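You operate a simulated robot arm through the tools that you are given. There is no shell and no other tool. Be economical: measure what you need, move in short steps, check, and stop when the job is done.

The job below is to be done with a simulated robot arm. You get a single attempt, and the scene is never put back.

JOB
Uncover the posts of the terminal board and back off both nuts.
Fine: stand the covers on the bench; grey driver back in its holder.

It is judged by the outcome, as a careful person would: the job done as asked, and still so three seconds after it is handed in. It fails if anything else is knocked over, pushed out of place, dropped, spilled or broken. Lids that push on must go on centred and level and be pressed home; caps that screw on are set level and turned clockwise until they are tight.

ROBOT AND FRAMES
A 6-joint arm with a two-finger parallel gripper, fixed in place. Base frame: the origin is at the foot of the arm, x ahead of it, y to its left, z up; the work surface is at about z = 14. Units: mm, degrees, N and s.
With the tool pointing down near the work surface it reaches from about 140 to 580 mm from the base axis. Its first joint turns from -66.0 to 66.0 degrees. Payload 2.1 kg.
Tool frame: the origin (TCP) lies between the finger pads and is the grasp point; the fingertips stand 30 mm ahead of it; z points along the fingers, y is the line along which they close. The gripper opens to 94 mm. The fingers are 28 mm wide and 10 mm thick; the gripper's body (50 by 96 mm) begins 55 mm behind the TCP.
Orientation is that of the tool frame in the base frame, as [roll, pitch, yaw] about the fixed x, y, z axes, in that order (R = Rz(yaw) Ry(pitch) Rx(roll)). With the fingers straight down and closing along the base's y, the tool's x points along the base's -x, its y along +y and its z along -z.

CONTROLS
- The arm moves only by the tool nudge_tool. Its argument "moves" is one flat list of numbers, 7 for each row, row after row: the shift along the tool's x, y, z in units of 50 mm (1.0 is 50 mm), then the turn, a rotation vector about the tool's x, y, z in units of 6 degrees (1.0 is 6 degrees), then the closure, from 0 (fully open) to 1 (shut). In form: [dx, dy, dz, rx, ry, rz, jaw, dx, dy, dz, rx, ry, rz, jaw, ...]. A call has 1 to 20 rows; each row shifts and turns the commanded pose from where the row before left it, along the tool's axes as they then stand. A call with a number of a shift or a turn outside -1 to 1 is refused whole. Each row takes 0.2 s and may step no farther than 50 mm and 8.6 degrees from the row before; otherwise, or with a gripper value out of range, the whole call is refused. A pose out of reach is approached as far as the arm can. The call stops where the force on the tool passes 40 N (or 10 N more than at its start, if that is more) or the arm is blocked; 0.2 s more then pass. The fingers move at their own pace (about 72 mm/s each) and stop on an object; they squeeze with about 21 N. The grip force told is the motor's: it shows also when the fingers shut on nothing. Time passes only in rows, and 0.2 s behind the last, so rows that do not move let the fingers close. The reply holds the time, the measured pose of the TCP, the force on the tool along the base axes, the opening and the grip force, in the units named above and with some noise.
- Cameras (640 x 400 px; columns grow to the right, rows downward): "scene" is fixed at [14.6, -350.6, 493.4]; the picture's right is [0.99, -0.14, 0.00], its down [-0.07, -0.47, -0.88] and it looks along [0.13, 0.87, -0.48] (base axes); focal length 214 px, centre (320, 200). "wrist" rides on the gripper at [76, 14, -103] in the tool frame; the picture's right is [-0.18, 0.98, 0.00], its down [-0.75, -0.14, -0.64] and it looks along [-0.63, -0.12, 0.77] (tool axes); focal length 243 px, centre (320, 200). There is no depth. A picture from a camera that has moved, and an enlarged one, comes with that camera's place and axes in the base frame and with its lens.
- grab_frame(camera): a new picture of that camera. The clock stands still meanwhile.
- close_up(camera, box): a new picture of the part [left, top, right, bottom] of that camera's present view, enlarged. The clock stands still meanwhile.
- close_job(): hands the job in; it is judged then, once.

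Work in short steps. Places have to be worked out from the pictures, the camera data and where the tool is seen: move nearer, look again, correct. Check each grasp and each placing, and mend what went wrong. You have 120 turns and 84 pictures in all, those below and enlarged ones among them. Open the gripper and draw the arm clear of the work before you hand the job in, unless the task says otherwise; then end with one line.

The tools are called after "Emit:" by a JSON object that holds its "api" and its "payload". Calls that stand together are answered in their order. nudge_tool: Moves the arm, as the interface text tells. Its arguments: {"type":"object","properties":{"moves":{"type":"array"}},"required":["moves"]} The other tools are called the same way: grab_frame (camera) takes a picture; close_up (camera, box) takes an enlarged picture of a part of a camera's view; close_job () hands the job in.

At the start:

```text
time_s: 0.0
ee_pos: [278.0, -64.1, 454.0]
tcp_rot: [-179.9, -0.1, 179.9]
contact_force: [-0.8, 0.0, 0.2]
width: 94.3
finger_force: 0.1
```

scene: 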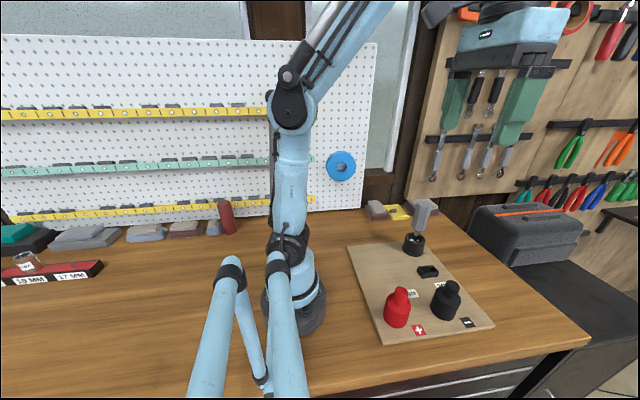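
wrist: 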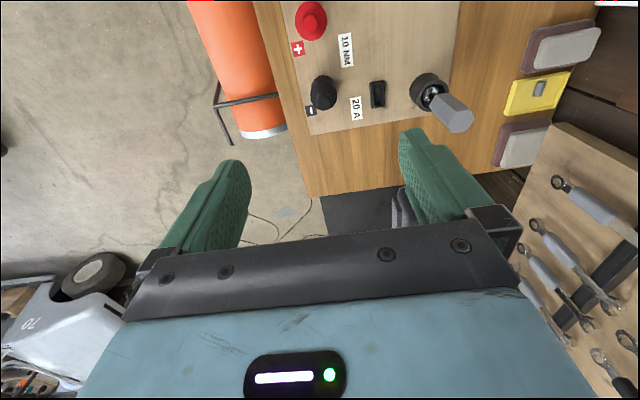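

I start by enlarging the board in both views to identify the covers, the driver and its holder.

Emit:
{"api": "close_up", "payload": {"camera": "scene", "box": [340, 190, 500, 350]}}

Emit:
{"api": "close_up", "payload": {"camera": "wrist", "box": [270, 0, 510, 150]}}

```text
2.50 times, centred on (420, 270) of scene
camera zoom: at [14.6, -350.6, 493.4], right [0.99, -0.14, 0.0], down [-0.07, -0.47, -0.88], along [0.13, 0.87, -0.48], focal length 536 px, centre (70, 25)
```

zoom: 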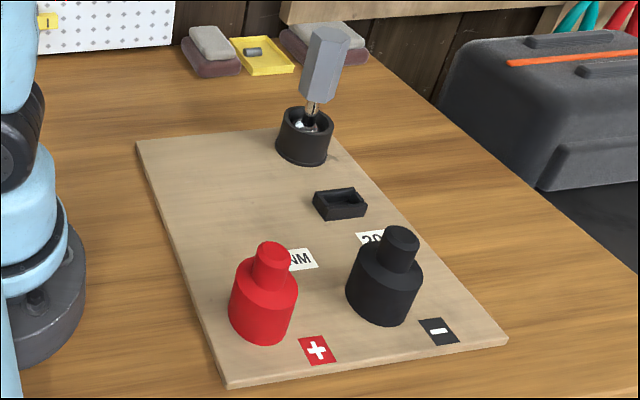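

```text
2.67 times, centred on (390, 75) of wrist
camera zoom: at [203.5, -50.5, 555.7], right [0.18, 0.98, 0.0], down [0.75, -0.14, 0.64], along [0.63, -0.12, -0.77], focal length 647 px, centre (133, 533)
```

zoom: 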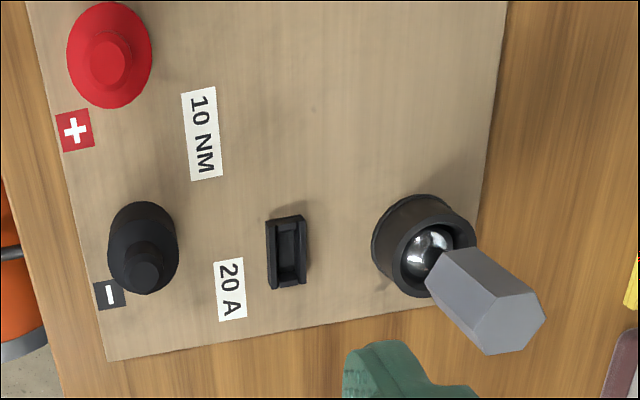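

I place the red cover near (232,-71) and the black near (348,-71), both with tops about z≈100. The driver stands in a cup near (386,126). I move above the black cover to refine this.

Emit:
{"api": "nudge_tool", "payload": {"moves": [-0.233, -0.023, 0.847, 0, 0, 0, 0, -0.233, -0.023, 0.847, 0, 0, 0, 0, -0.233, -0.023, 0.847, 0, 0, 0, 0, -0.233, -0.023, 0.847, 0, 0, 0, 0, -0.233, -0.023, 0.847, 0, 0, 0, 0, -0.233, -0.023, 0.847, 0, 0, 0, 0]}}

Emit:
{"api": "grab_frame", "payload": {"camera": "wrist"}}

Emit:
{"api": "grab_frame", "payload": {"camera": "scene"}}

```text
time_s: 1.4
ee_pos: [344.9, -71.3, 196.2]
tcp_rot: [180.0, 0.0, -179.8]
contact_force: [-0.6, -0.9, -0.4]
width: 94.1
finger_force: 0.0
```

```text
79 pictures are left
camera wrist: at [269.4, -58.4, 297.9], right [0.18, 0.98, 0.0], down [0.75, -0.14, 0.64], along [0.63, -0.12, -0.77], focal length 243 px, centre (320, 200)
```

wrist: 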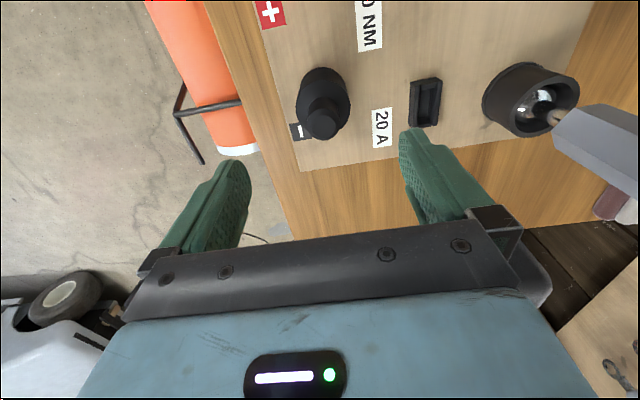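

```text
78 pictures are left
```

scene: 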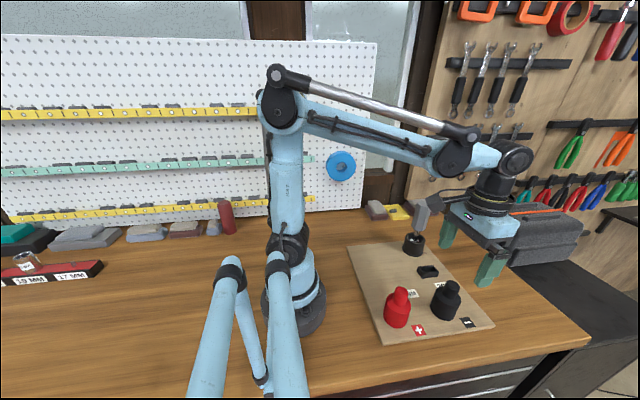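

The view is consistent. I enlarge the black cover for a more exact size and centre, and look at the driver in the same round.

Emit:
{"api": "close_up", "payload": {"camera": "wrist", "box": [260, 40, 420, 160]}}

Emit:
{"api": "close_up", "payload": {"camera": "scene", "box": [370, 260, 480, 350]}}

Emit:
{"api": "close_up", "payload": {"camera": "wrist", "box": [460, 40, 640, 190]}}

Emit:
{"api": "close_up", "payload": {"camera": "scene", "box": [380, 180, 480, 270]}}

```text
3.33 times, centred on (340, 100) of wrist
camera zoom: at [269.4, -58.4, 297.9], right [0.18, 0.98, 0.0], down [0.75, -0.14, 0.64], along [0.63, -0.12, -0.77], focal length 809 px, centre (253, 533)
```

zoom: 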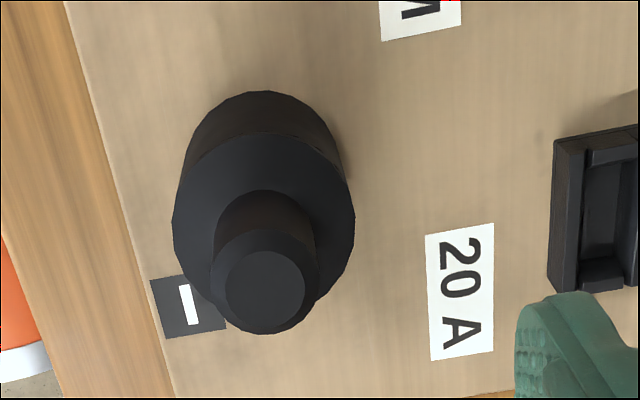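

```text
4.44 times, centred on (425, 305) of scene
camera zoom: at [14.6, -350.6, 493.4], right [0.99, -0.14, 0.0], down [-0.07, -0.47, -0.88], along [0.13, 0.87, -0.48], focal length 953 px, centre (-147, -267)
```

zoom: 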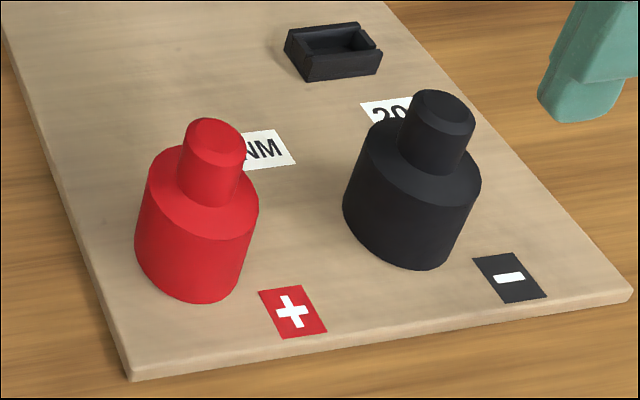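

```text
2.67 times, centred on (550, 115) of wrist
camera zoom: at [269.4, -58.4, 297.9], right [0.18, 0.98, 0.0], down [0.75, -0.14, 0.64], along [0.63, -0.12, -0.77], focal length 647 px, centre (-293, 427)
```

zoom: 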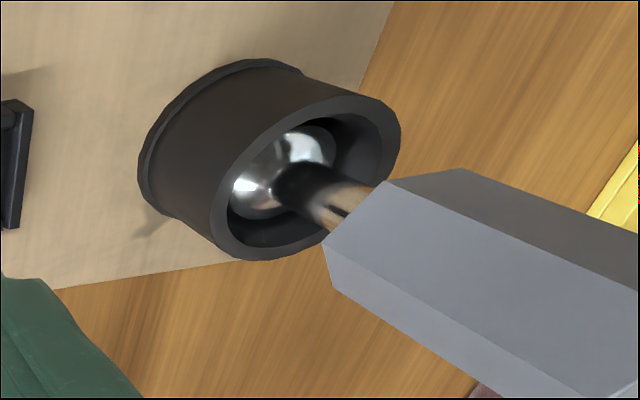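

```text
4.44 times, centred on (430, 225) of scene
camera zoom: at [14.6, -350.6, 493.4], right [0.99, -0.14, 0.0], down [-0.07, -0.47, -0.88], along [0.13, 0.87, -0.48], focal length 953 px, centre (-169, 89)
```

zoom: 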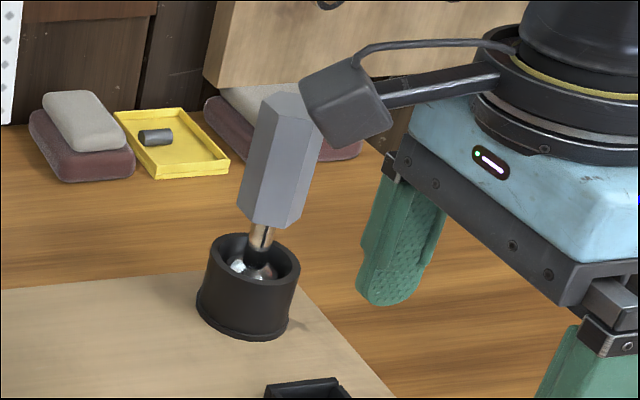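

The black cover's top centre works out at (353,-70,101), with body about 50 mm wide and knob 27 mm. I descend with the fingers around the body, stopping above the board.

Emit:
{"api": "nudge_tool", "payload": {"moves": [-0.16, 0.02, 0.6, 0, 0, 0, 0, 0, 0, 0.6, 0, 0, 0, 0, 0, 0, 0.6, 0, 0, 0, 0, 0, 0, 0.5, 0, 0, 0, 0, 0, 0, 0, 0, 0, 0, 0]}}

Emit:
{"api": "grab_frame", "payload": {"camera": "wrist"}}

Emit:
{"api": "close_up", "payload": {"camera": "scene", "box": [360, 200, 540, 350]}}

```text
time_s: 2.6
ee_pos: [356.1, -71.5, 83.4]
tcp_rot: [-180.0, -0.1, 179.9]
contact_force: [-0.1, -0.2, 0.0]
width: 94.1
finger_force: 0.0
```

```text
73 pictures are left
camera wrist: at [281.5, -58.2, 183.8], right [0.18, 0.98, 0.0], down [0.75, -0.14, 0.64], along [0.63, -0.12, -0.77], focal length 243 px, centre (320, 200)
```

wrist: 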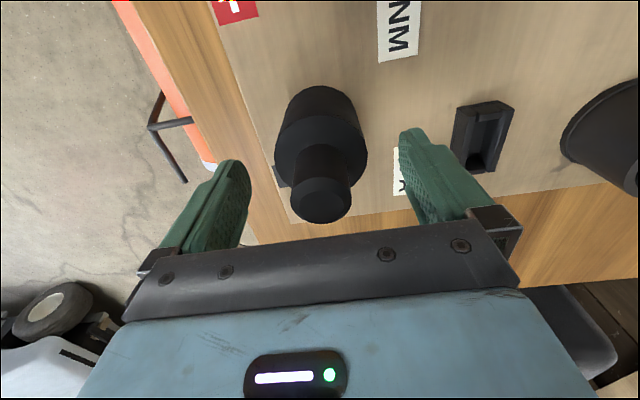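

```text
2.67 times, centred on (450, 275) of scene
camera zoom: at [14.6, -350.6, 493.4], right [0.99, -0.14, 0.0], down [-0.07, -0.47, -0.88], along [0.13, 0.87, -0.48], focal length 572 px, centre (-27, 0)
```

zoom: 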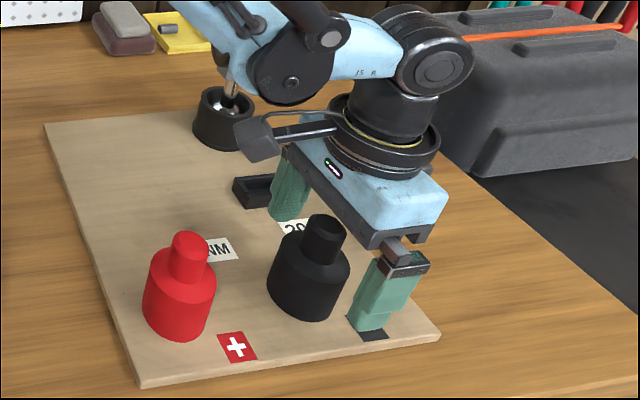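

The cover sits centred between the fingers, about 5 mm towards the arm. I shift that way, go down to z≈64 and close.

Emit:
{"api": "nudge_tool", "payload": {"moves": [0.1, 0, 0.2, 0, 0, 0, 0, 0, 0, 0.19, 0, 0, 0, 0, 0, 0, 0, 0, 0, 0, 0.6, 0, 0, 0, 0, 0, 0, 0.8, 0, 0, 0, 0, 0, 0, 0.8, 0, 0, 0, 0, 0, 0, 0.8]}}

Emit:
{"api": "close_up", "payload": {"camera": "scene", "box": [360, 200, 540, 350]}}

```text
time_s: 4.0
ee_pos: [351.1, -70.2, 65.4]
tcp_rot: [179.9, 0.0, -179.9]
contact_force: [-0.6, 0.2, 1.2]
width: 58.6
finger_force: 20.9
```

```text
2.67 times, centred on (450, 275) of scene
camera zoom: at [14.6, -350.6, 493.4], right [0.99, -0.14, 0.0], down [-0.07, -0.47, -0.88], along [0.13, 0.87, -0.48], focal length 572 px, centre (-27, 0)
```

zoom: 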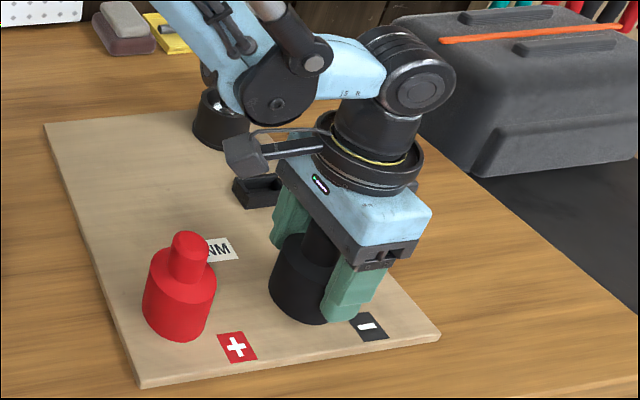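

It is gripped, with the body 58.6 mm wide. I pull up gently in small steps to see whether it slides off or is screwed on.

Emit:
{"api": "nudge_tool", "payload": {"moves": [0, 0, -0.06, 0, 0, 0, 0.8, 0, 0, -0.06, 0, 0, 0, 0.8, 0, 0, -0.06, 0, 0, 0, 0.8, 0, 0, 0, 0, 0, 0, 0.8]}}

```text
time_s: 5.0
ee_pos: [351.1, -68.8, 75.9]
tcp_rot: [-179.9, 0.0, -180.0]
contact_force: [0.1, -0.4, -1.7]
width: 58.7
finger_force: 21.0
```

The tool rises with almost no force. I check whether the cover came along.

Emit:
{"api": "close_up", "payload": {"camera": "scene", "box": [360, 200, 540, 350]}}

```text
2.67 times, centred on (450, 275) of scene
camera zoom: at [14.6, -350.6, 493.4], right [0.99, -0.14, 0.0], down [-0.07, -0.47, -0.88], along [0.13, 0.87, -0.48], focal length 572 px, centre (-27, 0)
```

zoom: 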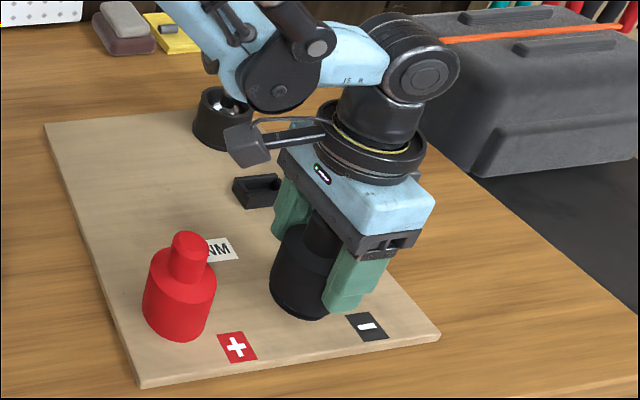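

The cover rose with the tool, so it is a plain push-on. I keep lifting, well clear of the post.

Emit:
{"api": "nudge_tool", "payload": {"moves": [0, 0, -0.3, 0, 0, 0, 0.8, 0, 0, -0.5, 0, 0, 0, 0.8, 0, 0, -0.5, 0, 0, 0, 0.8, 0, 0, -0.5, 0, 0, 0, 0.8, 0, 0, 0, 0, 0, 0, 0.8]}}

Emit:
{"api": "close_up", "payload": {"camera": "scene", "box": [360, 200, 540, 350]}}

```text
time_s: 6.2
ee_pos: [352.2, -69.5, 163.7]
tcp_rot: [-180.0, 0.0, 179.9]
contact_force: [-0.1, -1.1, -0.1]
width: 58.7
finger_force: 21.3
```

```text
2.67 times, centred on (450, 275) of scene
camera zoom: at [14.6, -350.6, 493.4], right [0.99, -0.14, 0.0], down [-0.07, -0.47, -0.88], along [0.13, 0.87, -0.48], focal length 572 px, centre (-27, 0)
```

zoom: 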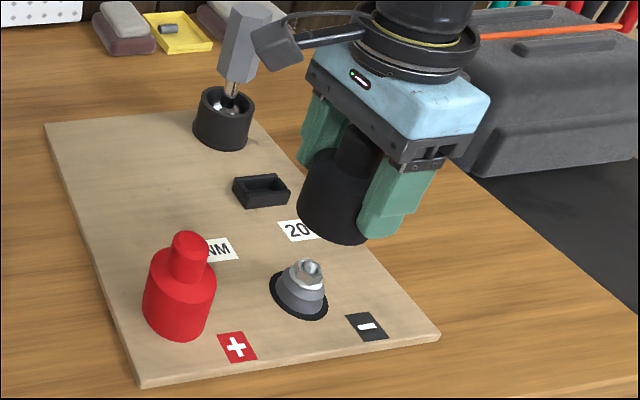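

The post with its conical base and nut is exposed. I carry the black cover to free bench at about (495,-60), then lower it in stages.

Emit:
{"api": "nudge_tool", "payload": {"moves": [-0.72, 0.04, 0, 0, 0, 0, 0.8, -0.72, 0.04, 0, 0, 0, 0, 0.8, -0.72, 0.04, 0, 0, 0, 0, 0.8, -0.72, 0.04, 0, 0, 0, 0, 0.8, 0, 0, 0.6, 0, 0, 0, 0.8, 0, 0, 0.6, 0, 0, 0, 0.8, 0, 0, 0.6, 0, 0, 0, 0.8, 0, 0, 0, 0, 0, 0, 0.8]}}

Emit:
{"api": "grab_frame", "payload": {"camera": "scene"}}

```text
time_s: 8.0
ee_pos: [496.5, -61.3, 74.8]
tcp_rot: [-180.0, 0.0, -179.9]
contact_force: [-0.8, -0.5, 0.3]
width: 59.1
finger_force: 21.5
```

```text
68 pictures are left
```

scene: 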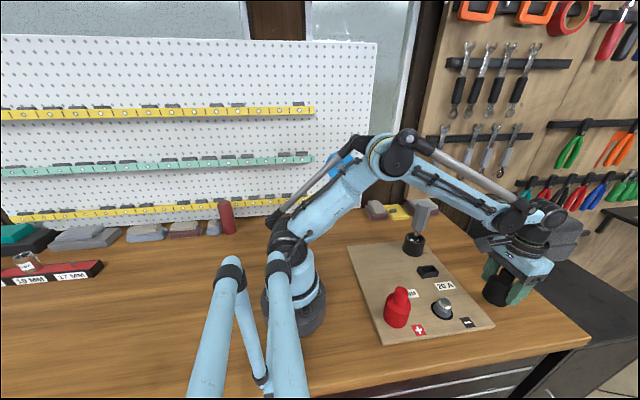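

It is over clear bench. I lower to about z=57 and read the force.

Emit:
{"api": "nudge_tool", "payload": {"moves": [0, 0, 0.16, 0, 0, 0, 0.8, 0, 0, 0.16, 0, 0, 0, 0.8, 0, 0, 0.04, 0, 0, 0, 0.8, 0, 0, 0, 0, 0, 0, 0.8]}}

Emit:
{"api": "close_up", "payload": {"camera": "scene", "box": [430, 230, 580, 340]}}

```text
time_s: 9.0
ee_pos: [494.8, -62.6, 56.9]
tcp_rot: [-180.0, -0.1, 179.9]
contact_force: [-0.1, 0.1, -0.8]
width: 59.0
finger_force: 21.1
```

```text
3.64 times, centred on (505, 285) of scene
camera zoom: at [14.6, -350.6, 493.4], right [0.99, -0.14, 0.0], down [-0.07, -0.47, -0.88], along [0.13, 0.87, -0.48], focal length 780 px, centre (-353, -109)
```

zoom: 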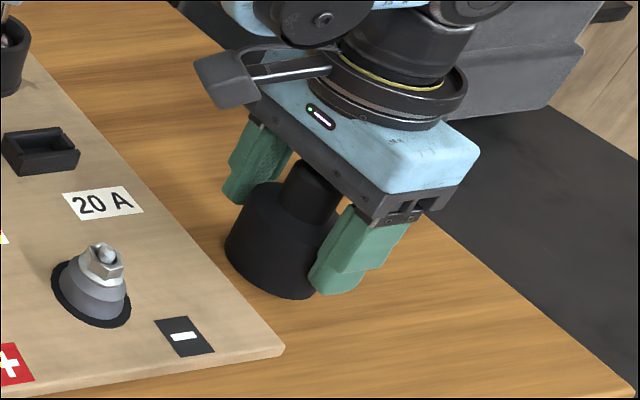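

There is no contact yet, so I go on down in 1 mm rows.

Emit:
{"api": "nudge_tool", "payload": {"moves": [0, 0, 0.03, 0, 0, 0, 0.8, 0, 0, 0.03, 0, 0, 0, 0.8, 0, 0, 0.02, 0, 0, 0, 0.8, 0, 0, 0, 0, 0, 0, 0.8]}}

```text
time_s: 10.0
ee_pos: [496.7, -62.2, 53.3]
tcp_rot: [-180.0, 0.0, -180.0]
contact_force: [0.1, 0.3, -0.4]
width: 58.8
finger_force: 21.1
```

No contact yet. I continue.

Emit:
{"api": "nudge_tool", "payload": {"moves": [0, 0, 0.03, 0, 0, 0, 0.8, 0, 0, 0.02, 0, 0, 0, 0.8, 0, 0, 0, 0, 0, 0, 0.8]}}

```text
time_s: 10.8
ee_pos: [494.8, -61.3, 49.8]
tcp_rot: [-179.9, 0.2, -180.0]
contact_force: [2.3, -1.3, 13.2]
width: 58.9
finger_force: 20.3
```

The cover touches the bench (13 N) at TCP z≈50. I open, let the fingers clear, then rise 130 mm.

Emit:
{"api": "nudge_tool", "payload": {"moves": [0, 0, -0.02, 0, 0, 0, 0.3, 0, 0, 0, 0, 0, 0, 0, 0, 0, 0, 0, 0, 0, 0, 0, 0, -0.4, 0, 0, 0, 0, 0, 0, -0.8, 0, 0, 0, 0, 0, 0, -0.8, 0, 0, 0, 0, 0, 0, -0.6, 0, 0, 0, 0]}}

Emit:
{"api": "close_up", "payload": {"camera": "scene", "box": [430, 230, 580, 340]}}

```text
time_s: 12.4
ee_pos: [496.4, -60.7, 183.4]
tcp_rot: [180.0, 0.0, 180.0]
contact_force: [-0.4, 0.4, 0.0]
width: 94.1
finger_force: 0.1
```

```text
3.64 times, centred on (505, 285) of scene
camera zoom: at [14.6, -350.6, 493.4], right [0.99, -0.14, 0.0], down [-0.07, -0.47, -0.88], along [0.13, 0.87, -0.48], focal length 780 px, centre (-353, -109)
```

zoom: 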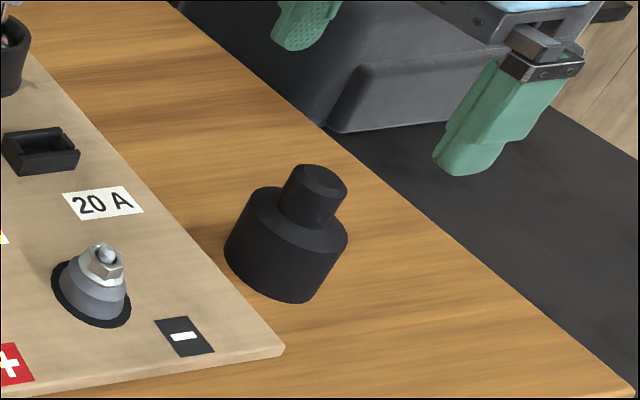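

The black cover stands level. I go over the red one at (232,-70), stopping with the tips above it to check.

Emit:
{"api": "nudge_tool", "payload": {"moves": [0.88, -0.03, 0, 0, 0, 0, 0, 0.88, -0.03, 0, 0, 0, 0, 0, 0.88, -0.03, 0, 0, 0, 0, 0, 0.88, -0.03, 0, 0, 0, 0, 0, 0.88, -0.03, 0, 0, 0, 0, 0, 0.88, -0.03, 0.4, 0, 0, 0, 0, 0, 0, 0.6, 0, 0, 0, 0, 0, 0, 0, 0, 0, 0, 0]}}

Emit:
{"api": "grab_frame", "payload": {"camera": "wrist"}}

```text
time_s: 14.2
ee_pos: [229.4, -70.8, 131.0]
tcp_rot: [180.0, 0.0, -179.9]
contact_force: [0.7, -1.2, -0.2]
width: 94.0
finger_force: 0.0
```

```text
65 pictures are left
camera wrist: at [154.3, -56.7, 232.4], right [0.18, 0.98, 0.0], down [0.75, -0.14, 0.64], along [0.63, -0.12, -0.77], focal length 243 px, centre (320, 200)
```

wrist: 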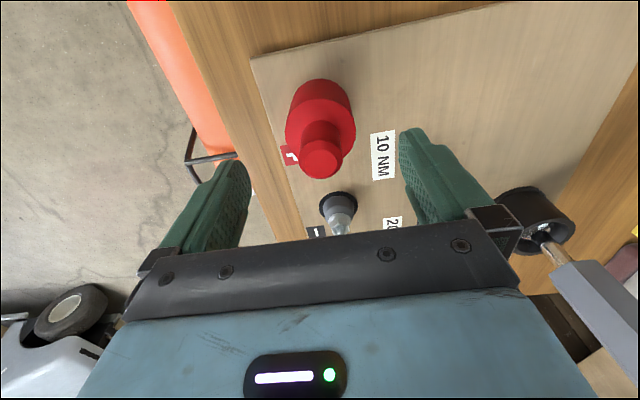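

The red cover lies right under the tool. I descend to z≈65 and grip.

Emit:
{"api": "nudge_tool", "payload": {"moves": [-0.02, 0, 0.5, 0, 0, 0, 0, 0, 0, 0.5, 0, 0, 0, 0, 0, 0, 0.32, 0, 0, 0, 0, 0, 0, 0, 0, 0, 0, 0.6, 0, 0, 0, 0, 0, 0, 0.8, 0, 0, 0, 0, 0, 0, 0.8, 0, 0, 0, 0, 0, 0, 0.8]}}

```text
time_s: 15.8
ee_pos: [233.5, -69.5, 65.2]
tcp_rot: [-179.9, 0.0, -180.0]
contact_force: [0.4, -0.3, 0.4]
width: 58.4
finger_force: 21.1
```

It is gripped. I lift straight up slowly, then higher.

Emit:
{"api": "nudge_tool", "payload": {"moves": [0, 0, -0.06, 0, 0, 0, 0.8, 0, 0, -0.1, 0, 0, 0, 0.8, 0, 0, -0.3, 0, 0, 0, 0.8, 0, 0, -0.5, 0, 0, 0, 0.8, 0, 0, -0.5, 0, 0, 0, 0.8, 0, 0, -0.5, 0, 0, 0, 0.8, 0, 0, 0, 0, 0, 0, 0.8]}}

Emit:
{"api": "close_up", "payload": {"camera": "scene", "box": [340, 180, 580, 350]}}

```text
time_s: 17.4
ee_pos: [231.0, -70.7, 162.8]
tcp_rot: [180.0, 0.0, 180.0]
contact_force: [-0.8, -0.3, -0.1]
width: 58.5
finger_force: 20.4
```

```text
2.35 times, centred on (460, 265) of scene
camera zoom: at [14.6, -350.6, 493.4], right [0.99, -0.14, 0.0], down [-0.07, -0.47, -0.88], along [0.13, 0.87, -0.48], focal length 505 px, centre (-9, 47)
```

zoom: 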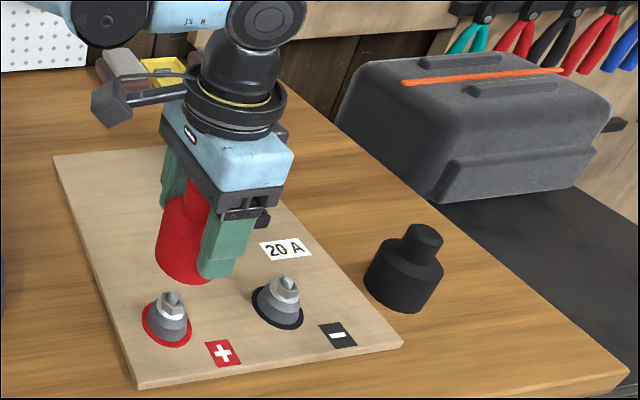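

Both posts are bare. I carry the red cover to about (495,50), moving out in x first and then y to stay clear of the driver.

Emit:
{"api": "nudge_tool", "payload": {"moves": [-0.88, 0, 0, 0, 0, 0, 0.8, -0.88, 0, 0, 0, 0, 0, 0.8, -0.88, 0, 0, 0, 0, 0, 0.8, -0.88, 0.4, 0, 0, 0, 0, 0.8, -0.88, 0.5, 0, 0, 0, 0, 0.8, -0.88, 0.5, 0, 0, 0, 0, 0.8, 0, 0.5, 0, 0, 0, 0, 0.8, 0, 0.5, 0.5, 0, 0, 0, 0.8, 0, 0, 0.6, 0, 0, 0, 0.8, 0, 0, 0.6, 0, 0, 0, 0.8, 0, 0, 0.3, 0, 0, 0, 0.8, 0, 0, 0, 0, 0, 0, 0.8]}}

Emit:
{"api": "grab_frame", "payload": {"camera": "scene"}}

```text
refused: row 5 steps farther than a row can; nothing moved
```

```text
63 pictures are left
```

scene: 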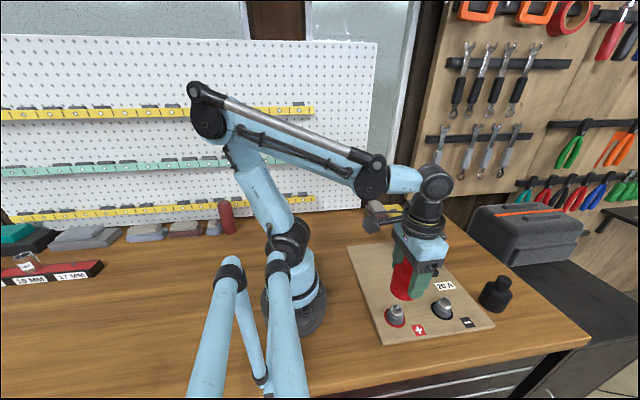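

The move was refused because one row's step was too long. I resend it with shorter diagonal steps.

Emit:
{"api": "nudge_tool", "payload": {"moves": [-0.88, 0, 0, 0, 0, 0, 0.8, -0.88, 0, 0, 0, 0, 0, 0.8, -0.88, 0, 0, 0, 0, 0, 0.8, -0.88, 0.3, 0, 0, 0, 0, 0.8, -0.88, 0.3, 0, 0, 0, 0, 0.8, -0.88, 0.3, 0, 0, 0, 0, 0.8, 0, 0.75, 0, 0, 0, 0, 0.8, 0, 0.75, 0.5, 0, 0, 0, 0.8, 0, 0, 0.6, 0, 0, 0, 0.8, 0, 0, 0.6, 0, 0, 0, 0.8, 0, 0, 0.3, 0, 0, 0, 0.8, 0, 0, 0, 0, 0, 0, 0.8]}}

Emit:
{"api": "grab_frame", "payload": {"camera": "scene"}}

```text
time_s: 20.0
ee_pos: [498.3, 49.0, 60.7]
tcp_rot: [179.9, 0.0, 180.0]
contact_force: [0.1, -0.3, -0.5]
width: 58.5
finger_force: 20.6
```

```text
62 pictures are left
```

scene: 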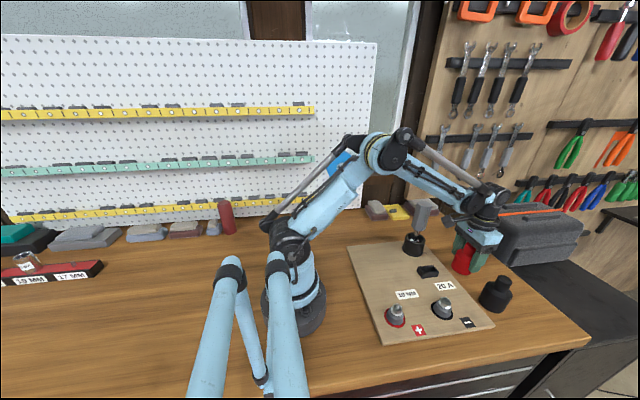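

The cover is over free bench. I lower it to just above z≈51, then by small steps until contact.

Emit:
{"api": "nudge_tool", "payload": {"moves": [0, 0, 0.12, 0, 0, 0, 0.8, 0, 0, 0.04, 0, 0, 0, 0.8, 0, 0, 0.03, 0, 0, 0, 0.8, 0, 0, 0.02, 0, 0, 0, 0.8, 0, 0, 0, 0, 0, 0, 0.8]}}

```text
time_s: 21.2
ee_pos: [496.6, 50.4, 52.2]
tcp_rot: [180.0, 0.0, -179.9]
contact_force: [0.6, -0.7, 1.1]
width: 58.5
finger_force: 20.8
```

Not quite down. Two or three millimetres more.

Emit:
{"api": "nudge_tool", "payload": {"moves": [0, 0, 0.02, 0, 0, 0, 0.8, 0, 0, 0.02, 0, 0, 0, 0.8, 0, 0, 0.01, 0, 0, 0, 0.8, 0, 0, 0, 0, 0, 0, 0.8]}}

```text
time_s: 22.0
ee_pos: [496.6, 49.2, 51.5]
tcp_rot: [-179.9, -0.1, -180.0]
contact_force: [-0.7, 0.4, 7.0]
width: 58.5
finger_force: 20.9
stopped in row 4: the force on the tool passed its limit (the readings are from after the stop); the commanded pose is now the measured one
```

Contact with the bench is made. I release and rise to about z=250.

Emit:
{"api": "nudge_tool", "payload": {"moves": [0, 0, 0, 0, 0, 0, 0.3, 0, 0, 0, 0, 0, 0, 0, 0, 0, 0, 0, 0, 0, 0, 0, 0, -0.4, 0, 0, 0, 0, 0, 0, -0.9, 0, 0, 0, 0, 0, 0, -0.9, 0, 0, 0, 0, 0, 0, -0.9, 0, 0, 0, 0, 0, 0, -0.9, 0, 0, 0, 0, 0, 0, 0, 0, 0, 0, 0]}}

Emit:
{"api": "close_up", "payload": {"camera": "scene", "box": [340, 180, 580, 350]}}

Emit:
{"api": "grab_frame", "payload": {"camera": "wrist"}}

```text
time_s: 24.0
ee_pos: [494.9, 49.1, 252.1]
tcp_rot: [180.0, 0.0, 180.0]
contact_force: [0.2, 0.2, -1.0]
width: 94.0
finger_force: 0.0
```

```text
2.35 times, centred on (460, 265) of scene
camera zoom: at [14.6, -350.6, 493.4], right [0.99, -0.14, 0.0], down [-0.07, -0.47, -0.88], along [0.13, 0.87, -0.48], focal length 505 px, centre (-9, 47)
```

zoom: 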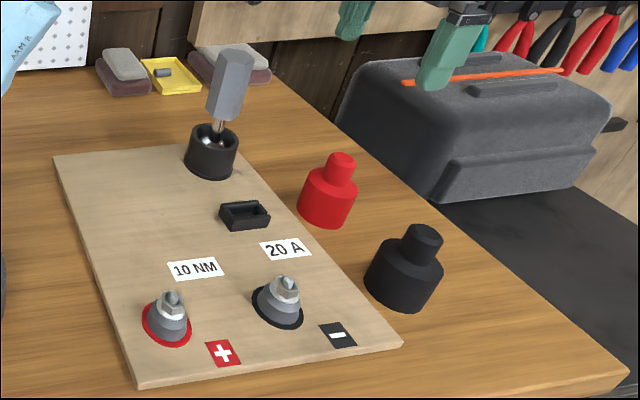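

```text
60 pictures are left
camera wrist: at [419.5, 63.2, 353.4], right [0.18, 0.98, 0.0], down [0.75, -0.14, 0.64], along [0.63, -0.12, -0.77], focal length 243 px, centre (320, 200)
```

wrist: 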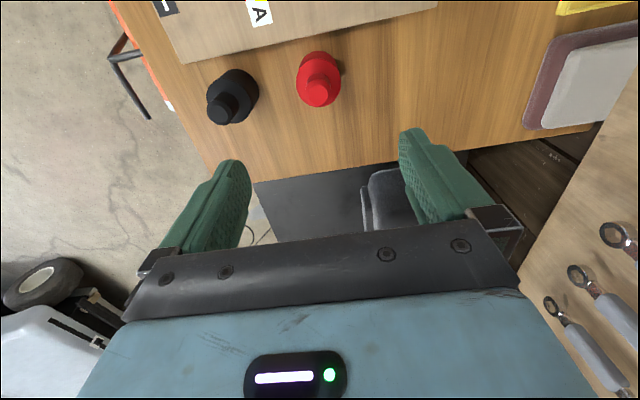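

Both covers stand upright. Now I move above the driver, with the tips well above its top, to locate its handle.

Emit:
{"api": "nudge_tool", "payload": {"moves": [0, 0, -0.5, 0, 0, 0, 0, 0.73, 0.55, 0, 0, 0, 0, 0, 0.73, 0.55, 0, 0, 0, 0, 0, 0.72, 0.55, 0, 0, 0, 0, 0, 0, 0, 0, 0, 0, 0, 0]}}

Emit:
{"api": "grab_frame", "payload": {"camera": "wrist"}}

Emit:
{"api": "close_up", "payload": {"camera": "scene", "box": [370, 170, 490, 270]}}

```text
time_s: 25.2
ee_pos: [388.1, 133.5, 272.6]
tcp_rot: [-180.0, -0.1, -180.0]
contact_force: [-0.4, 1.0, -0.7]
width: 94.0
finger_force: 0.0
```

```text
59 pictures are left
camera wrist: at [313.8, 146.6, 374.9], right [0.18, 0.98, 0.0], down [0.75, -0.14, 0.64], along [0.63, -0.12, -0.77], focal length 243 px, centre (320, 200)
```

wrist: 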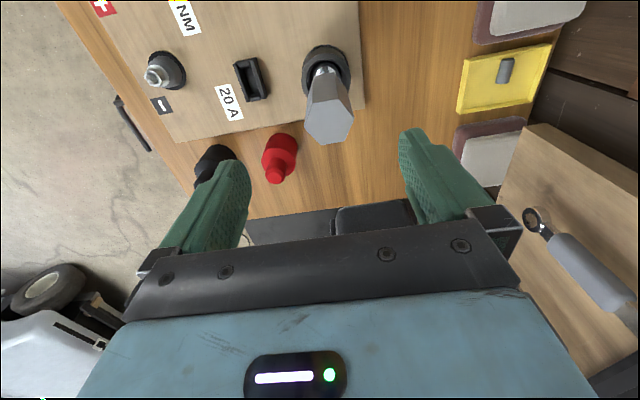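

```text
4.00 times, centred on (430, 220) of scene
camera zoom: at [14.6, -350.6, 493.4], right [0.99, -0.14, 0.0], down [-0.07, -0.47, -0.88], along [0.13, 0.87, -0.48], focal length 858 px, centre (-120, 120)
```

zoom: 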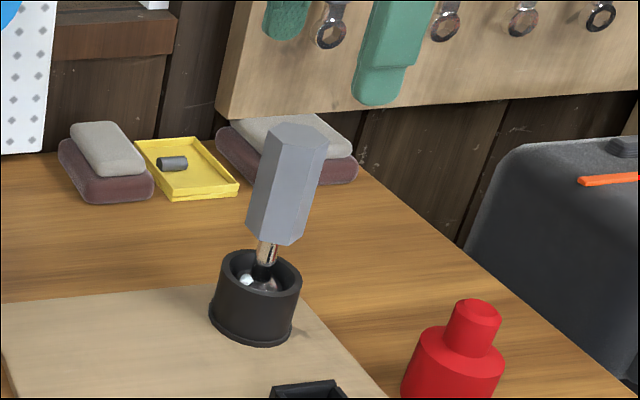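

I zoom in on the driver from above for its axis and the hex flats.

Emit:
{"api": "close_up", "payload": {"camera": "wrist", "box": [270, 30, 390, 155]}}

```text
3.20 times, centred on (330, 92) of wrist
camera zoom: at [313.8, 146.6, 374.9], right [0.18, 0.98, 0.0], down [0.75, -0.14, 0.64], along [0.63, -0.12, -0.77], focal length 776 px, centre (288, 544)
```

zoom: 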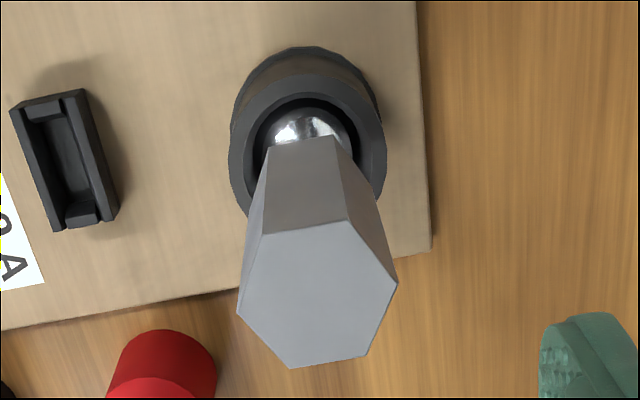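

The driver stands vertical at (390,139), handle z≈102–189, with hex flats facing ±x and at ±30° from y. Before taking it I go over the black post to view the nut and learn how far the wrist can turn.

Emit:
{"api": "nudge_tool", "payload": {"moves": [0.14, -0.82, 0, 0, 0, 0, 0, 0.14, -0.82, 0, 0, 0, 0, 0, 0.14, -0.82, 0, 0, 0, 0, 0, 0.14, -0.82, 0, 0, 0, 0, 0, 0.14, -0.82, 0, 0, 0, 0, 0, 0, 0, 0, 0, 0, 0, 0]}}

Emit:
{"api": "close_up", "payload": {"camera": "wrist", "box": [270, 0, 400, 160]}}

Emit:
{"api": "close_up", "payload": {"camera": "scene", "box": [370, 280, 480, 350]}}

```text
time_s: 26.6
ee_pos: [351.2, -74.8, 271.2]
tcp_rot: [180.0, -0.1, -180.0]
contact_force: [-0.3, 0.2, 0.1]
width: 94.1
finger_force: 0.0
```

```text
2.50 times, centred on (335, 80) of wrist
camera zoom: at [277.3, -61.3, 372.5], right [0.18, 0.98, 0.0], down [0.75, -0.14, 0.64], along [0.63, -0.12, -0.77], focal length 606 px, centre (282, 500)
```

zoom: 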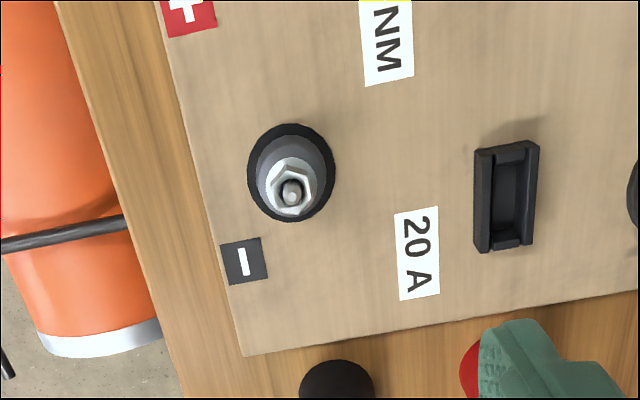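

```text
5.71 times, centred on (425, 315) of scene
camera zoom: at [14.6, -350.6, 493.4], right [0.99, -0.14, 0.0], down [-0.07, -0.47, -0.88], along [0.13, 0.87, -0.48], focal length 1226 px, centre (-280, -457)
```

zoom: 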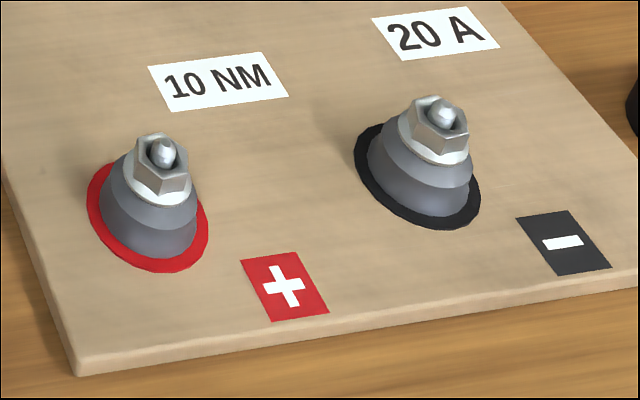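

The studs come out at (350,-70) and about (230,-70), tips near z≈58. I zoom tightly on the black nut to get its hex orientation, then on the red one.

Emit:
{"api": "close_up", "payload": {"camera": "wrist", "box": [303, 61, 343, 91]}}

Emit:
{"api": "close_up", "payload": {"camera": "scene", "box": [382, 298, 412, 328]}}

Emit:
{"api": "close_up", "payload": {"camera": "scene", "box": [430, 292, 460, 322]}}

```text
13.33 times, centred on (323, 76) of wrist
camera zoom: at [277.3, -61.3, 372.5], right [0.18, 0.98, 0.0], down [0.75, -0.14, 0.64], along [0.63, -0.12, -0.77], focal length 3235 px, centre (280, 1853)
```

zoom: 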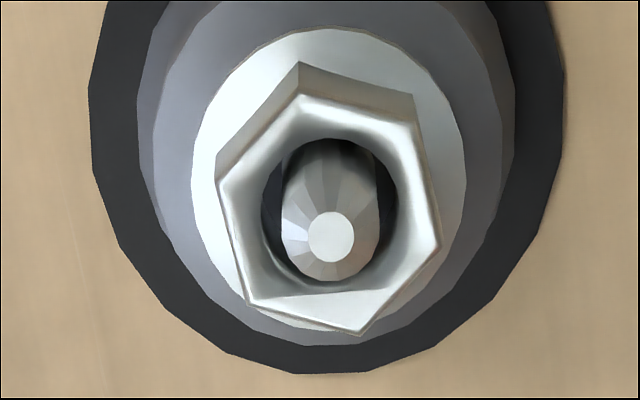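

```text
13.33 times, centred on (397, 313) of scene
camera zoom: at [14.6, -350.6, 493.4], right [0.99, -0.14, 0.0], down [-0.07, -0.47, -0.88], along [0.13, 0.87, -0.48], focal length 2860 px, centre (-707, -1307)
```

zoom: 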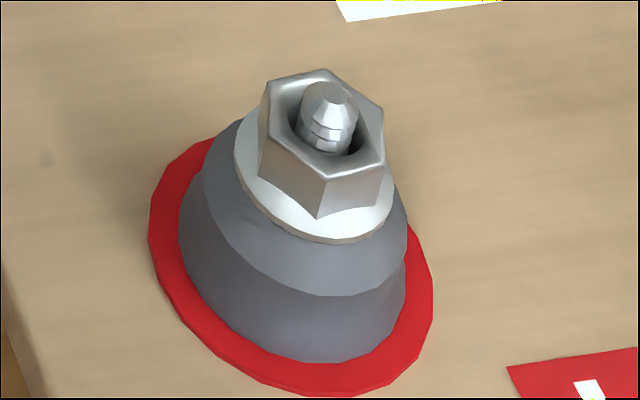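

```text
13.33 times, centred on (445, 307) of scene
camera zoom: at [14.6, -350.6, 493.4], right [0.99, -0.14, 0.0], down [-0.07, -0.47, -0.88], along [0.13, 0.87, -0.48], focal length 2860 px, centre (-1347, -1227)
```

zoom: 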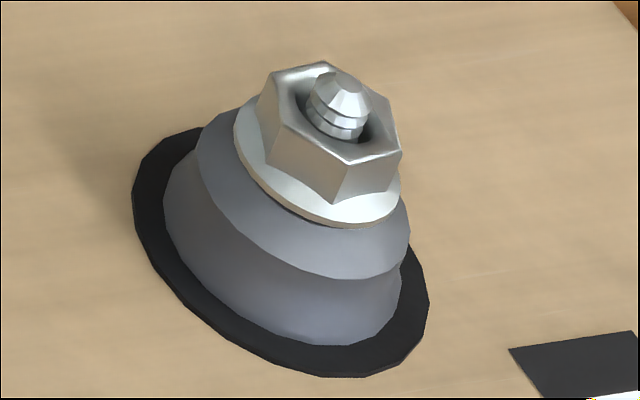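

Nut corners lie at about 4° (mod 60), nut centres at (351,-71) and (231,-70). The driver's handle corners lie at 30° (mod 60). Now I test how far the wrist turns clockwise, in free air.

Emit:
{"api": "nudge_tool", "payload": {"moves": [0, 0, 0, 0, 0, 1, 0, 0, 0, 0, 0, 0, 1, 0, 0, 0, 0, 0, 0, 1, 0, 0, 0, 0, 0, 0, 1, 0, 0, 0, 0, 0, 0, 1, 0, 0, 0, 0, 0, 0, 1, 0, 0, 0, 0, 0, 0, 1, 0, 0, 0, 0, 0, 0, 1, 0, 0, 0, 0, 0, 0, 1, 0, 0, 0, 0, 0, 0, 1, 0, 0, 0, 0, 0, 0, 1, 0, 0, 0, 0, 0, 0, 1, 0, 0, 0, 0, 0, 0, 1, 0, 0, 0, 0, 0, 0, 1, 0, 0, 0, 0, 0, 0, 1, 0, 0, 0, 0, 0, 0, 1, 0, 0, 0, 0, 0, 0, 1, 0, 0, 0, 0, 0, 0, 1, 0, 0, 0, 0, 0, 0, 1, 0, 0, 0, 0, 0, 0, 1, 0]}}

```text
time_s: 30.8
ee_pos: [351.0, -72.1, 277.1]
tcp_rot: [-179.9, 0.1, 59.9]
contact_force: [0.5, 1.7, -0.1]
width: 93.9
finger_force: 0.0
```

It turned 120° freely. I try another 120° clockwise.

Emit:
{"api": "nudge_tool", "payload": {"moves": [0, 0, 0, 0, 0, 1, 0, 0, 0, 0, 0, 0, 1, 0, 0, 0, 0, 0, 0, 1, 0, 0, 0, 0, 0, 0, 1, 0, 0, 0, 0, 0, 0, 1, 0, 0, 0, 0, 0, 0, 1, 0, 0, 0, 0, 0, 0, 1, 0, 0, 0, 0, 0, 0, 1, 0, 0, 0, 0, 0, 0, 1, 0, 0, 0, 0, 0, 0, 1, 0, 0, 0, 0, 0, 0, 1, 0, 0, 0, 0, 0, 0, 1, 0, 0, 0, 0, 0, 0, 1, 0, 0, 0, 0, 0, 0, 1, 0, 0, 0, 0, 0, 0, 1, 0, 0, 0, 0, 0, 0, 1, 0, 0, 0, 0, 0, 0, 1, 0, 0, 0, 0, 0, 0, 1, 0, 0, 0, 0, 0, 0, 1, 0, 0, 0, 0, 0, 0, 1, 0]}}

```text
time_s: 35.0
ee_pos: [160.8, -313.9, 278.4]
tcp_rot: [-178.8, -0.3, -56.1]
contact_force: [-0.5, 0.1, 0.0]
width: 93.8
finger_force: 0.1
out of reach, approached as far as the arm can: row 11, 12, 13, 14, 15, 16, 17, 18, 19, 20
```

The clockwise limit is near yaw 0, where the arm swung its base to follow. I undo those 20 rows.

Emit:
{"api": "nudge_tool", "payload": {"moves": [0, 0, 0, 0, 0, -1, 0, 0, 0, 0, 0, 0, -1, 0, 0, 0, 0, 0, 0, -1, 0, 0, 0, 0, 0, 0, -1, 0, 0, 0, 0, 0, 0, -1, 0, 0, 0, 0, 0, 0, -1, 0, 0, 0, 0, 0, 0, -1, 0, 0, 0, 0, 0, 0, -1, 0, 0, 0, 0, 0, 0, -1, 0, 0, 0, 0, 0, 0, -1, 0, 0, 0, 0, 0, 0, -1, 0, 0, 0, 0, 0, 0, -1, 0, 0, 0, 0, 0, 0, -1, 0, 0, 0, 0, 0, 0, -1, 0, 0, 0, 0, 0, 0, -1, 0, 0, 0, 0, 0, 0, -1, 0, 0, 0, 0, 0, 0, -1, 0, 0, 0, 0, 0, 0, -1, 0, 0, 0, 0, 0, 0, -1, 0, 0, 0, 0, 0, 0, -1, 0]}}

Emit:
{"api": "grab_frame", "payload": {"camera": "scene"}}

```text
time_s: 39.2
ee_pos: [160.0, -313.7, 277.5]
tcp_rot: [179.3, -1.0, 64.2]
contact_force: [-0.4, -0.1, 0.5]
width: 94.2
finger_force: 0.1
```

```text
51 pictures are left
```

scene: 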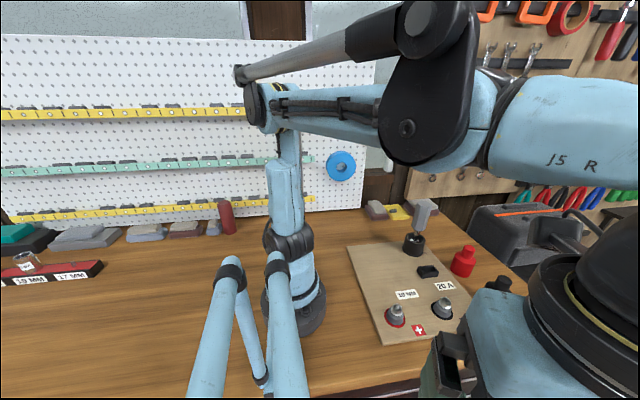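

The view is clear and nothing was touched. I turn to yaw ≈90 here, then read the tilt to correct it.

Emit:
{"api": "nudge_tool", "payload": {"moves": [0, 0, 0, 0, 0, -1, 0, 0, 0, 0, 0, 0, -1, 0, 0, 0, 0, 0, 0, -1, 0, 0, 0, 0, 0, 0, -1, 0, 0, 0, 0, 0, 0, -0.3, 0, 0, 0, 0, 0, 0, 0, 0, 0, 0, 0, 0, 0, 0, 0]}}

```text
time_s: 40.8
ee_pos: [160.4, -313.8, 276.9]
tcp_rot: [179.0, -0.5, 89.8]
contact_force: [-0.1, -0.4, 0.2]
width: 94.1
finger_force: 0.1
```

I level the tool and fly at z≈277 to above the driver (tool x is now base +y, tool y is base +x).

Emit:
{"api": "nudge_tool", "payload": {"moves": [0, 0, 0, 0.167, -0.083, 0, 0, 0.824, 0.418, 0, 0, 0, 0, 0, 0.824, 0.418, 0, 0, 0, 0, 0, 0.824, 0.418, 0, 0, 0, 0, 0, 0.824, 0.418, 0, 0, 0, 0, 0, 0.824, 0.418, 0, 0, 0, 0, 0, 0.824, 0.418, 0, 0, 0, 0, 0, 0.824, 0.418, 0, 0, 0, 0, 0, 0.824, 0.418, 0, 0, 0, 0, 0, 0.824, 0.418, 0, 0, 0, 0, 0, 0.824, 0.418, 0, 0, 0, 0, 0, 0.824, 0.418, 0, 0, 0, 0, 0, 0, 0, 0, 0, 0, 0, 0, 0, 0, 0, 0, 0, 0, 0]}}

Emit:
{"api": "grab_frame", "payload": {"camera": "wrist"}}

```text
time_s: 43.8
ee_pos: [392.0, 139.0, 278.3]
tcp_rot: [180.0, 0.0, 89.8]
contact_force: [0.6, -0.1, -0.4]
width: 94.0
finger_force: 0.0
```

```text
50 pictures are left
camera wrist: at [407.7, 214.8, 379.6], right [0.98, -0.19, 0.0], down [-0.14, -0.75, 0.64], along [-0.12, -0.63, -0.77], focal length 243 px, centre (320, 200)
```

wrist: 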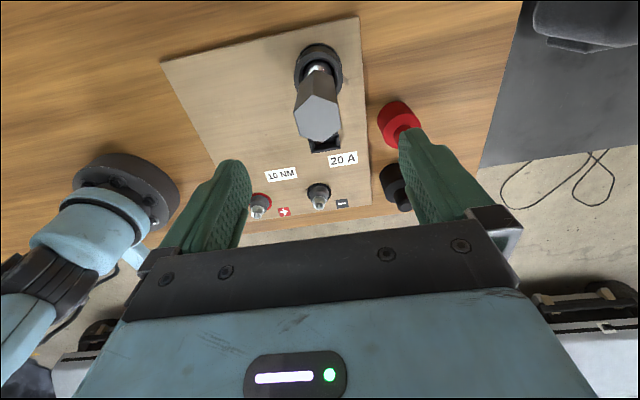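

The driver appears slightly further in +y than I thought. I zoom in to measure it.

Emit:
{"api": "close_up", "payload": {"camera": "wrist", "box": [258, 30, 378, 155]}}

```text
3.20 times, centred on (318, 92) of wrist
camera zoom: at [407.7, 214.8, 379.6], right [0.98, -0.19, 0.0], down [-0.14, -0.75, 0.64], along [-0.12, -0.63, -0.77], focal length 776 px, centre (326, 544)
```

zoom: 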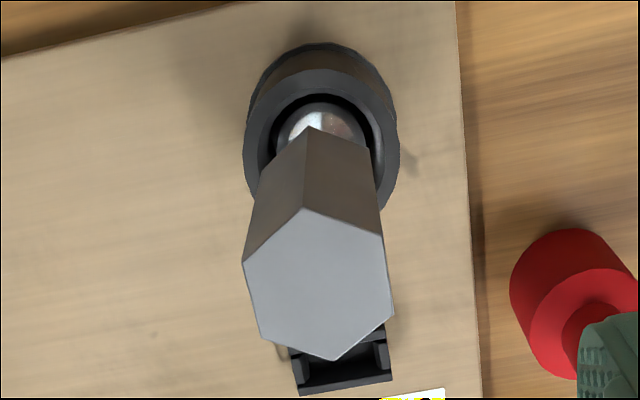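

The refined axis is (391,140). I shift slightly, descend to z≈155 around the handle and close.

Emit:
{"api": "nudge_tool", "payload": {"moves": [0.02, -0.02, 0.5, 0, 0, 0, 0, 0, 0, 0.6, 0, 0, 0, 0, 0, 0, 0.6, 0, 0, 0, 0, 0, 0, 0.5, 0, 0, 0, 0, 0, 0, 0.26, 0, 0, 0, 0, 0, 0, 0, 0, 0, 0, 0, 0, 0, 0, 0, 0, 0, 0.6, 0, 0, 0, 0, 0, 0, 0.8, 0, 0, 0, 0, 0, 0, 1, 0, 0, 0, 0, 0, 0, 1, 0, 0, 0, 0, 0, 0, 1]}}

Emit:
{"api": "close_up", "payload": {"camera": "scene", "box": [370, 160, 490, 270]}}

```text
time_s: 46.2
ee_pos: [389.6, 141.6, 153.9]
tcp_rot: [-179.8, 0.0, 90.0]
contact_force: [-14.7, -2.1, -2.7]
width: 39.8
finger_force: 21.0
```

```text
3.64 times, centred on (430, 215) of scene
camera zoom: at [14.6, -350.6, 493.4], right [0.99, -0.14, 0.0], down [-0.07, -0.47, -0.88], along [0.13, 0.87, -0.48], focal length 780 px, centre (-80, 146)
```

zoom: 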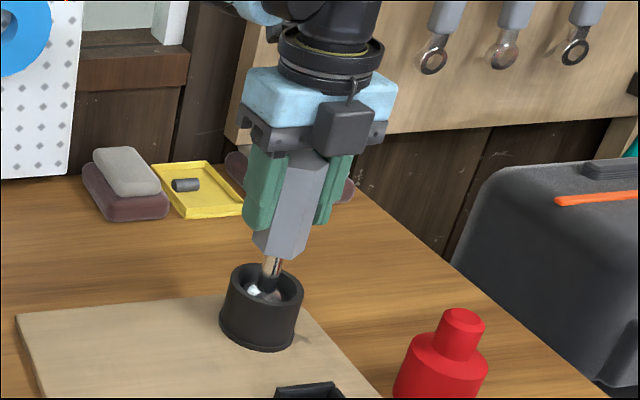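

It is gripped at 39.8 mm, with a slight side load from the cup. I lift in small steps and watch the force.

Emit:
{"api": "nudge_tool", "payload": {"moves": [0, -0.02, -0.1, 0, 0, 0, 1, 0, 0, -0.2, 0, 0, 0, 1, 0, 0, 0, 0, 0, 0, 1]}}

```text
time_s: 47.0
ee_pos: [389.6, 139.6, 167.4]
tcp_rot: [179.8, 0.0, 89.8]
contact_force: [0.0, 0.6, -2.2]
width: 40.0
finger_force: 21.1
```

The side load is gone and the driver comes up freely. I raise it out of the cup and look at the socket.

Emit:
{"api": "nudge_tool", "payload": {"moves": [0, 0, -0.6, 0, 0, 0, 1, 0, 0, -0.8, 0, 0, 0, 1, 0, 0, -0.5, 0, 0, 0, 1, 0, 0, 0, 0, 0, 0, 1]}}

Emit:
{"api": "close_up", "payload": {"camera": "scene", "box": [370, 130, 490, 260]}}

Emit:
{"api": "grab_frame", "payload": {"camera": "wrist"}}

```text
time_s: 48.0
ee_pos: [389.2, 142.2, 263.4]
tcp_rot: [-179.9, 0.0, 89.9]
contact_force: [0.1, 1.0, -3.3]
width: 40.1
finger_force: 20.7
```

```text
3.08 times, centred on (430, 195) of scene
camera zoom: at [14.6, -350.6, 493.4], right [0.99, -0.14, 0.0], down [-0.07, -0.47, -0.88], along [0.13, 0.87, -0.48], focal length 660 px, centre (-18, 215)
```

zoom: 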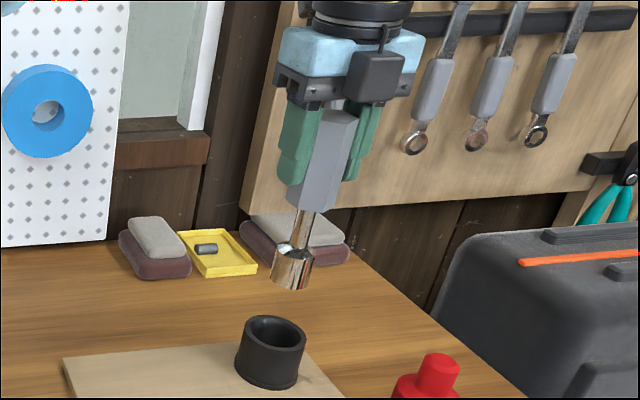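

```text
46 pictures are left
camera wrist: at [405.4, 217.0, 365.0], right [0.98, -0.19, 0.0], down [-0.14, -0.75, 0.64], along [-0.12, -0.63, -0.77], focal length 243 px, centre (320, 200)
```

wrist: 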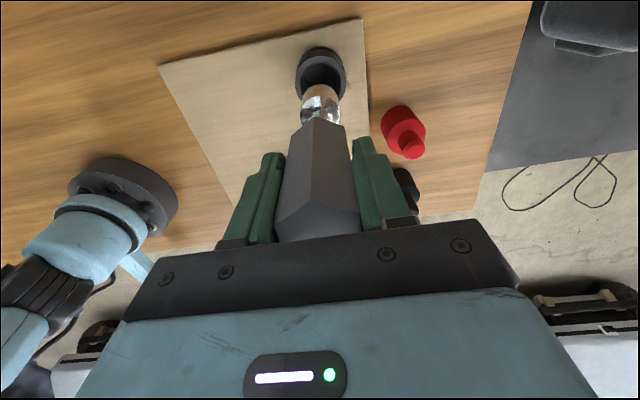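

The socket hangs straight below the handle. I zoom to check for any lean before going to the nut.

Emit:
{"api": "close_up", "payload": {"camera": "wrist", "box": [250, 40, 390, 240]}}

Emit:
{"api": "close_up", "payload": {"camera": "scene", "box": [400, 140, 450, 240]}}

```text
2.00 times, centred on (320, 140) of wrist
camera zoom: at [405.4, 217.0, 365.0], right [0.98, -0.19, 0.0], down [-0.14, -0.75, 0.64], along [-0.12, -0.63, -0.77], focal length 485 px, centre (320, 320)
```

zoom: 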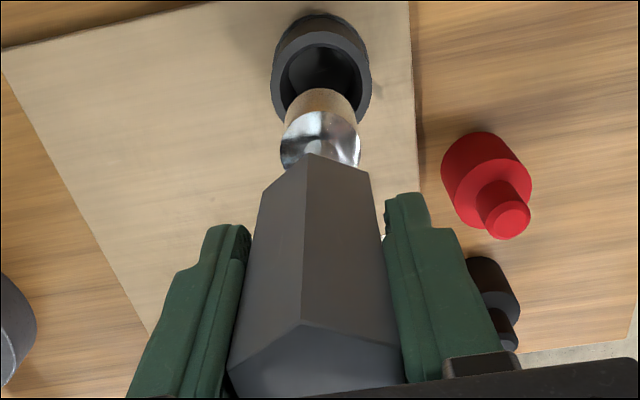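

```text
4.00 times, centred on (425, 190) of scene
camera zoom: at [14.6, -350.6, 493.4], right [0.99, -0.14, 0.0], down [-0.07, -0.47, -0.88], along [0.13, 0.87, -0.48], focal length 858 px, centre (-100, 240)
```

zoom: 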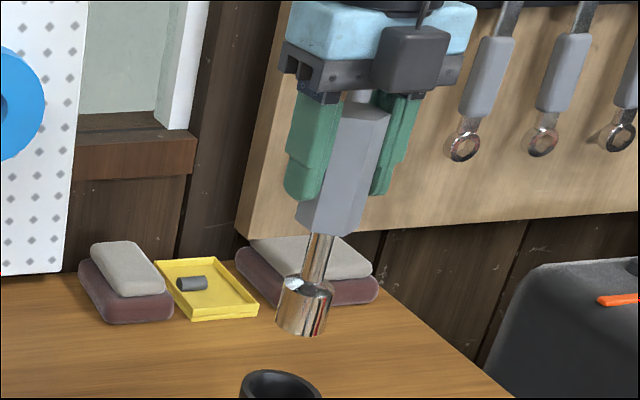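

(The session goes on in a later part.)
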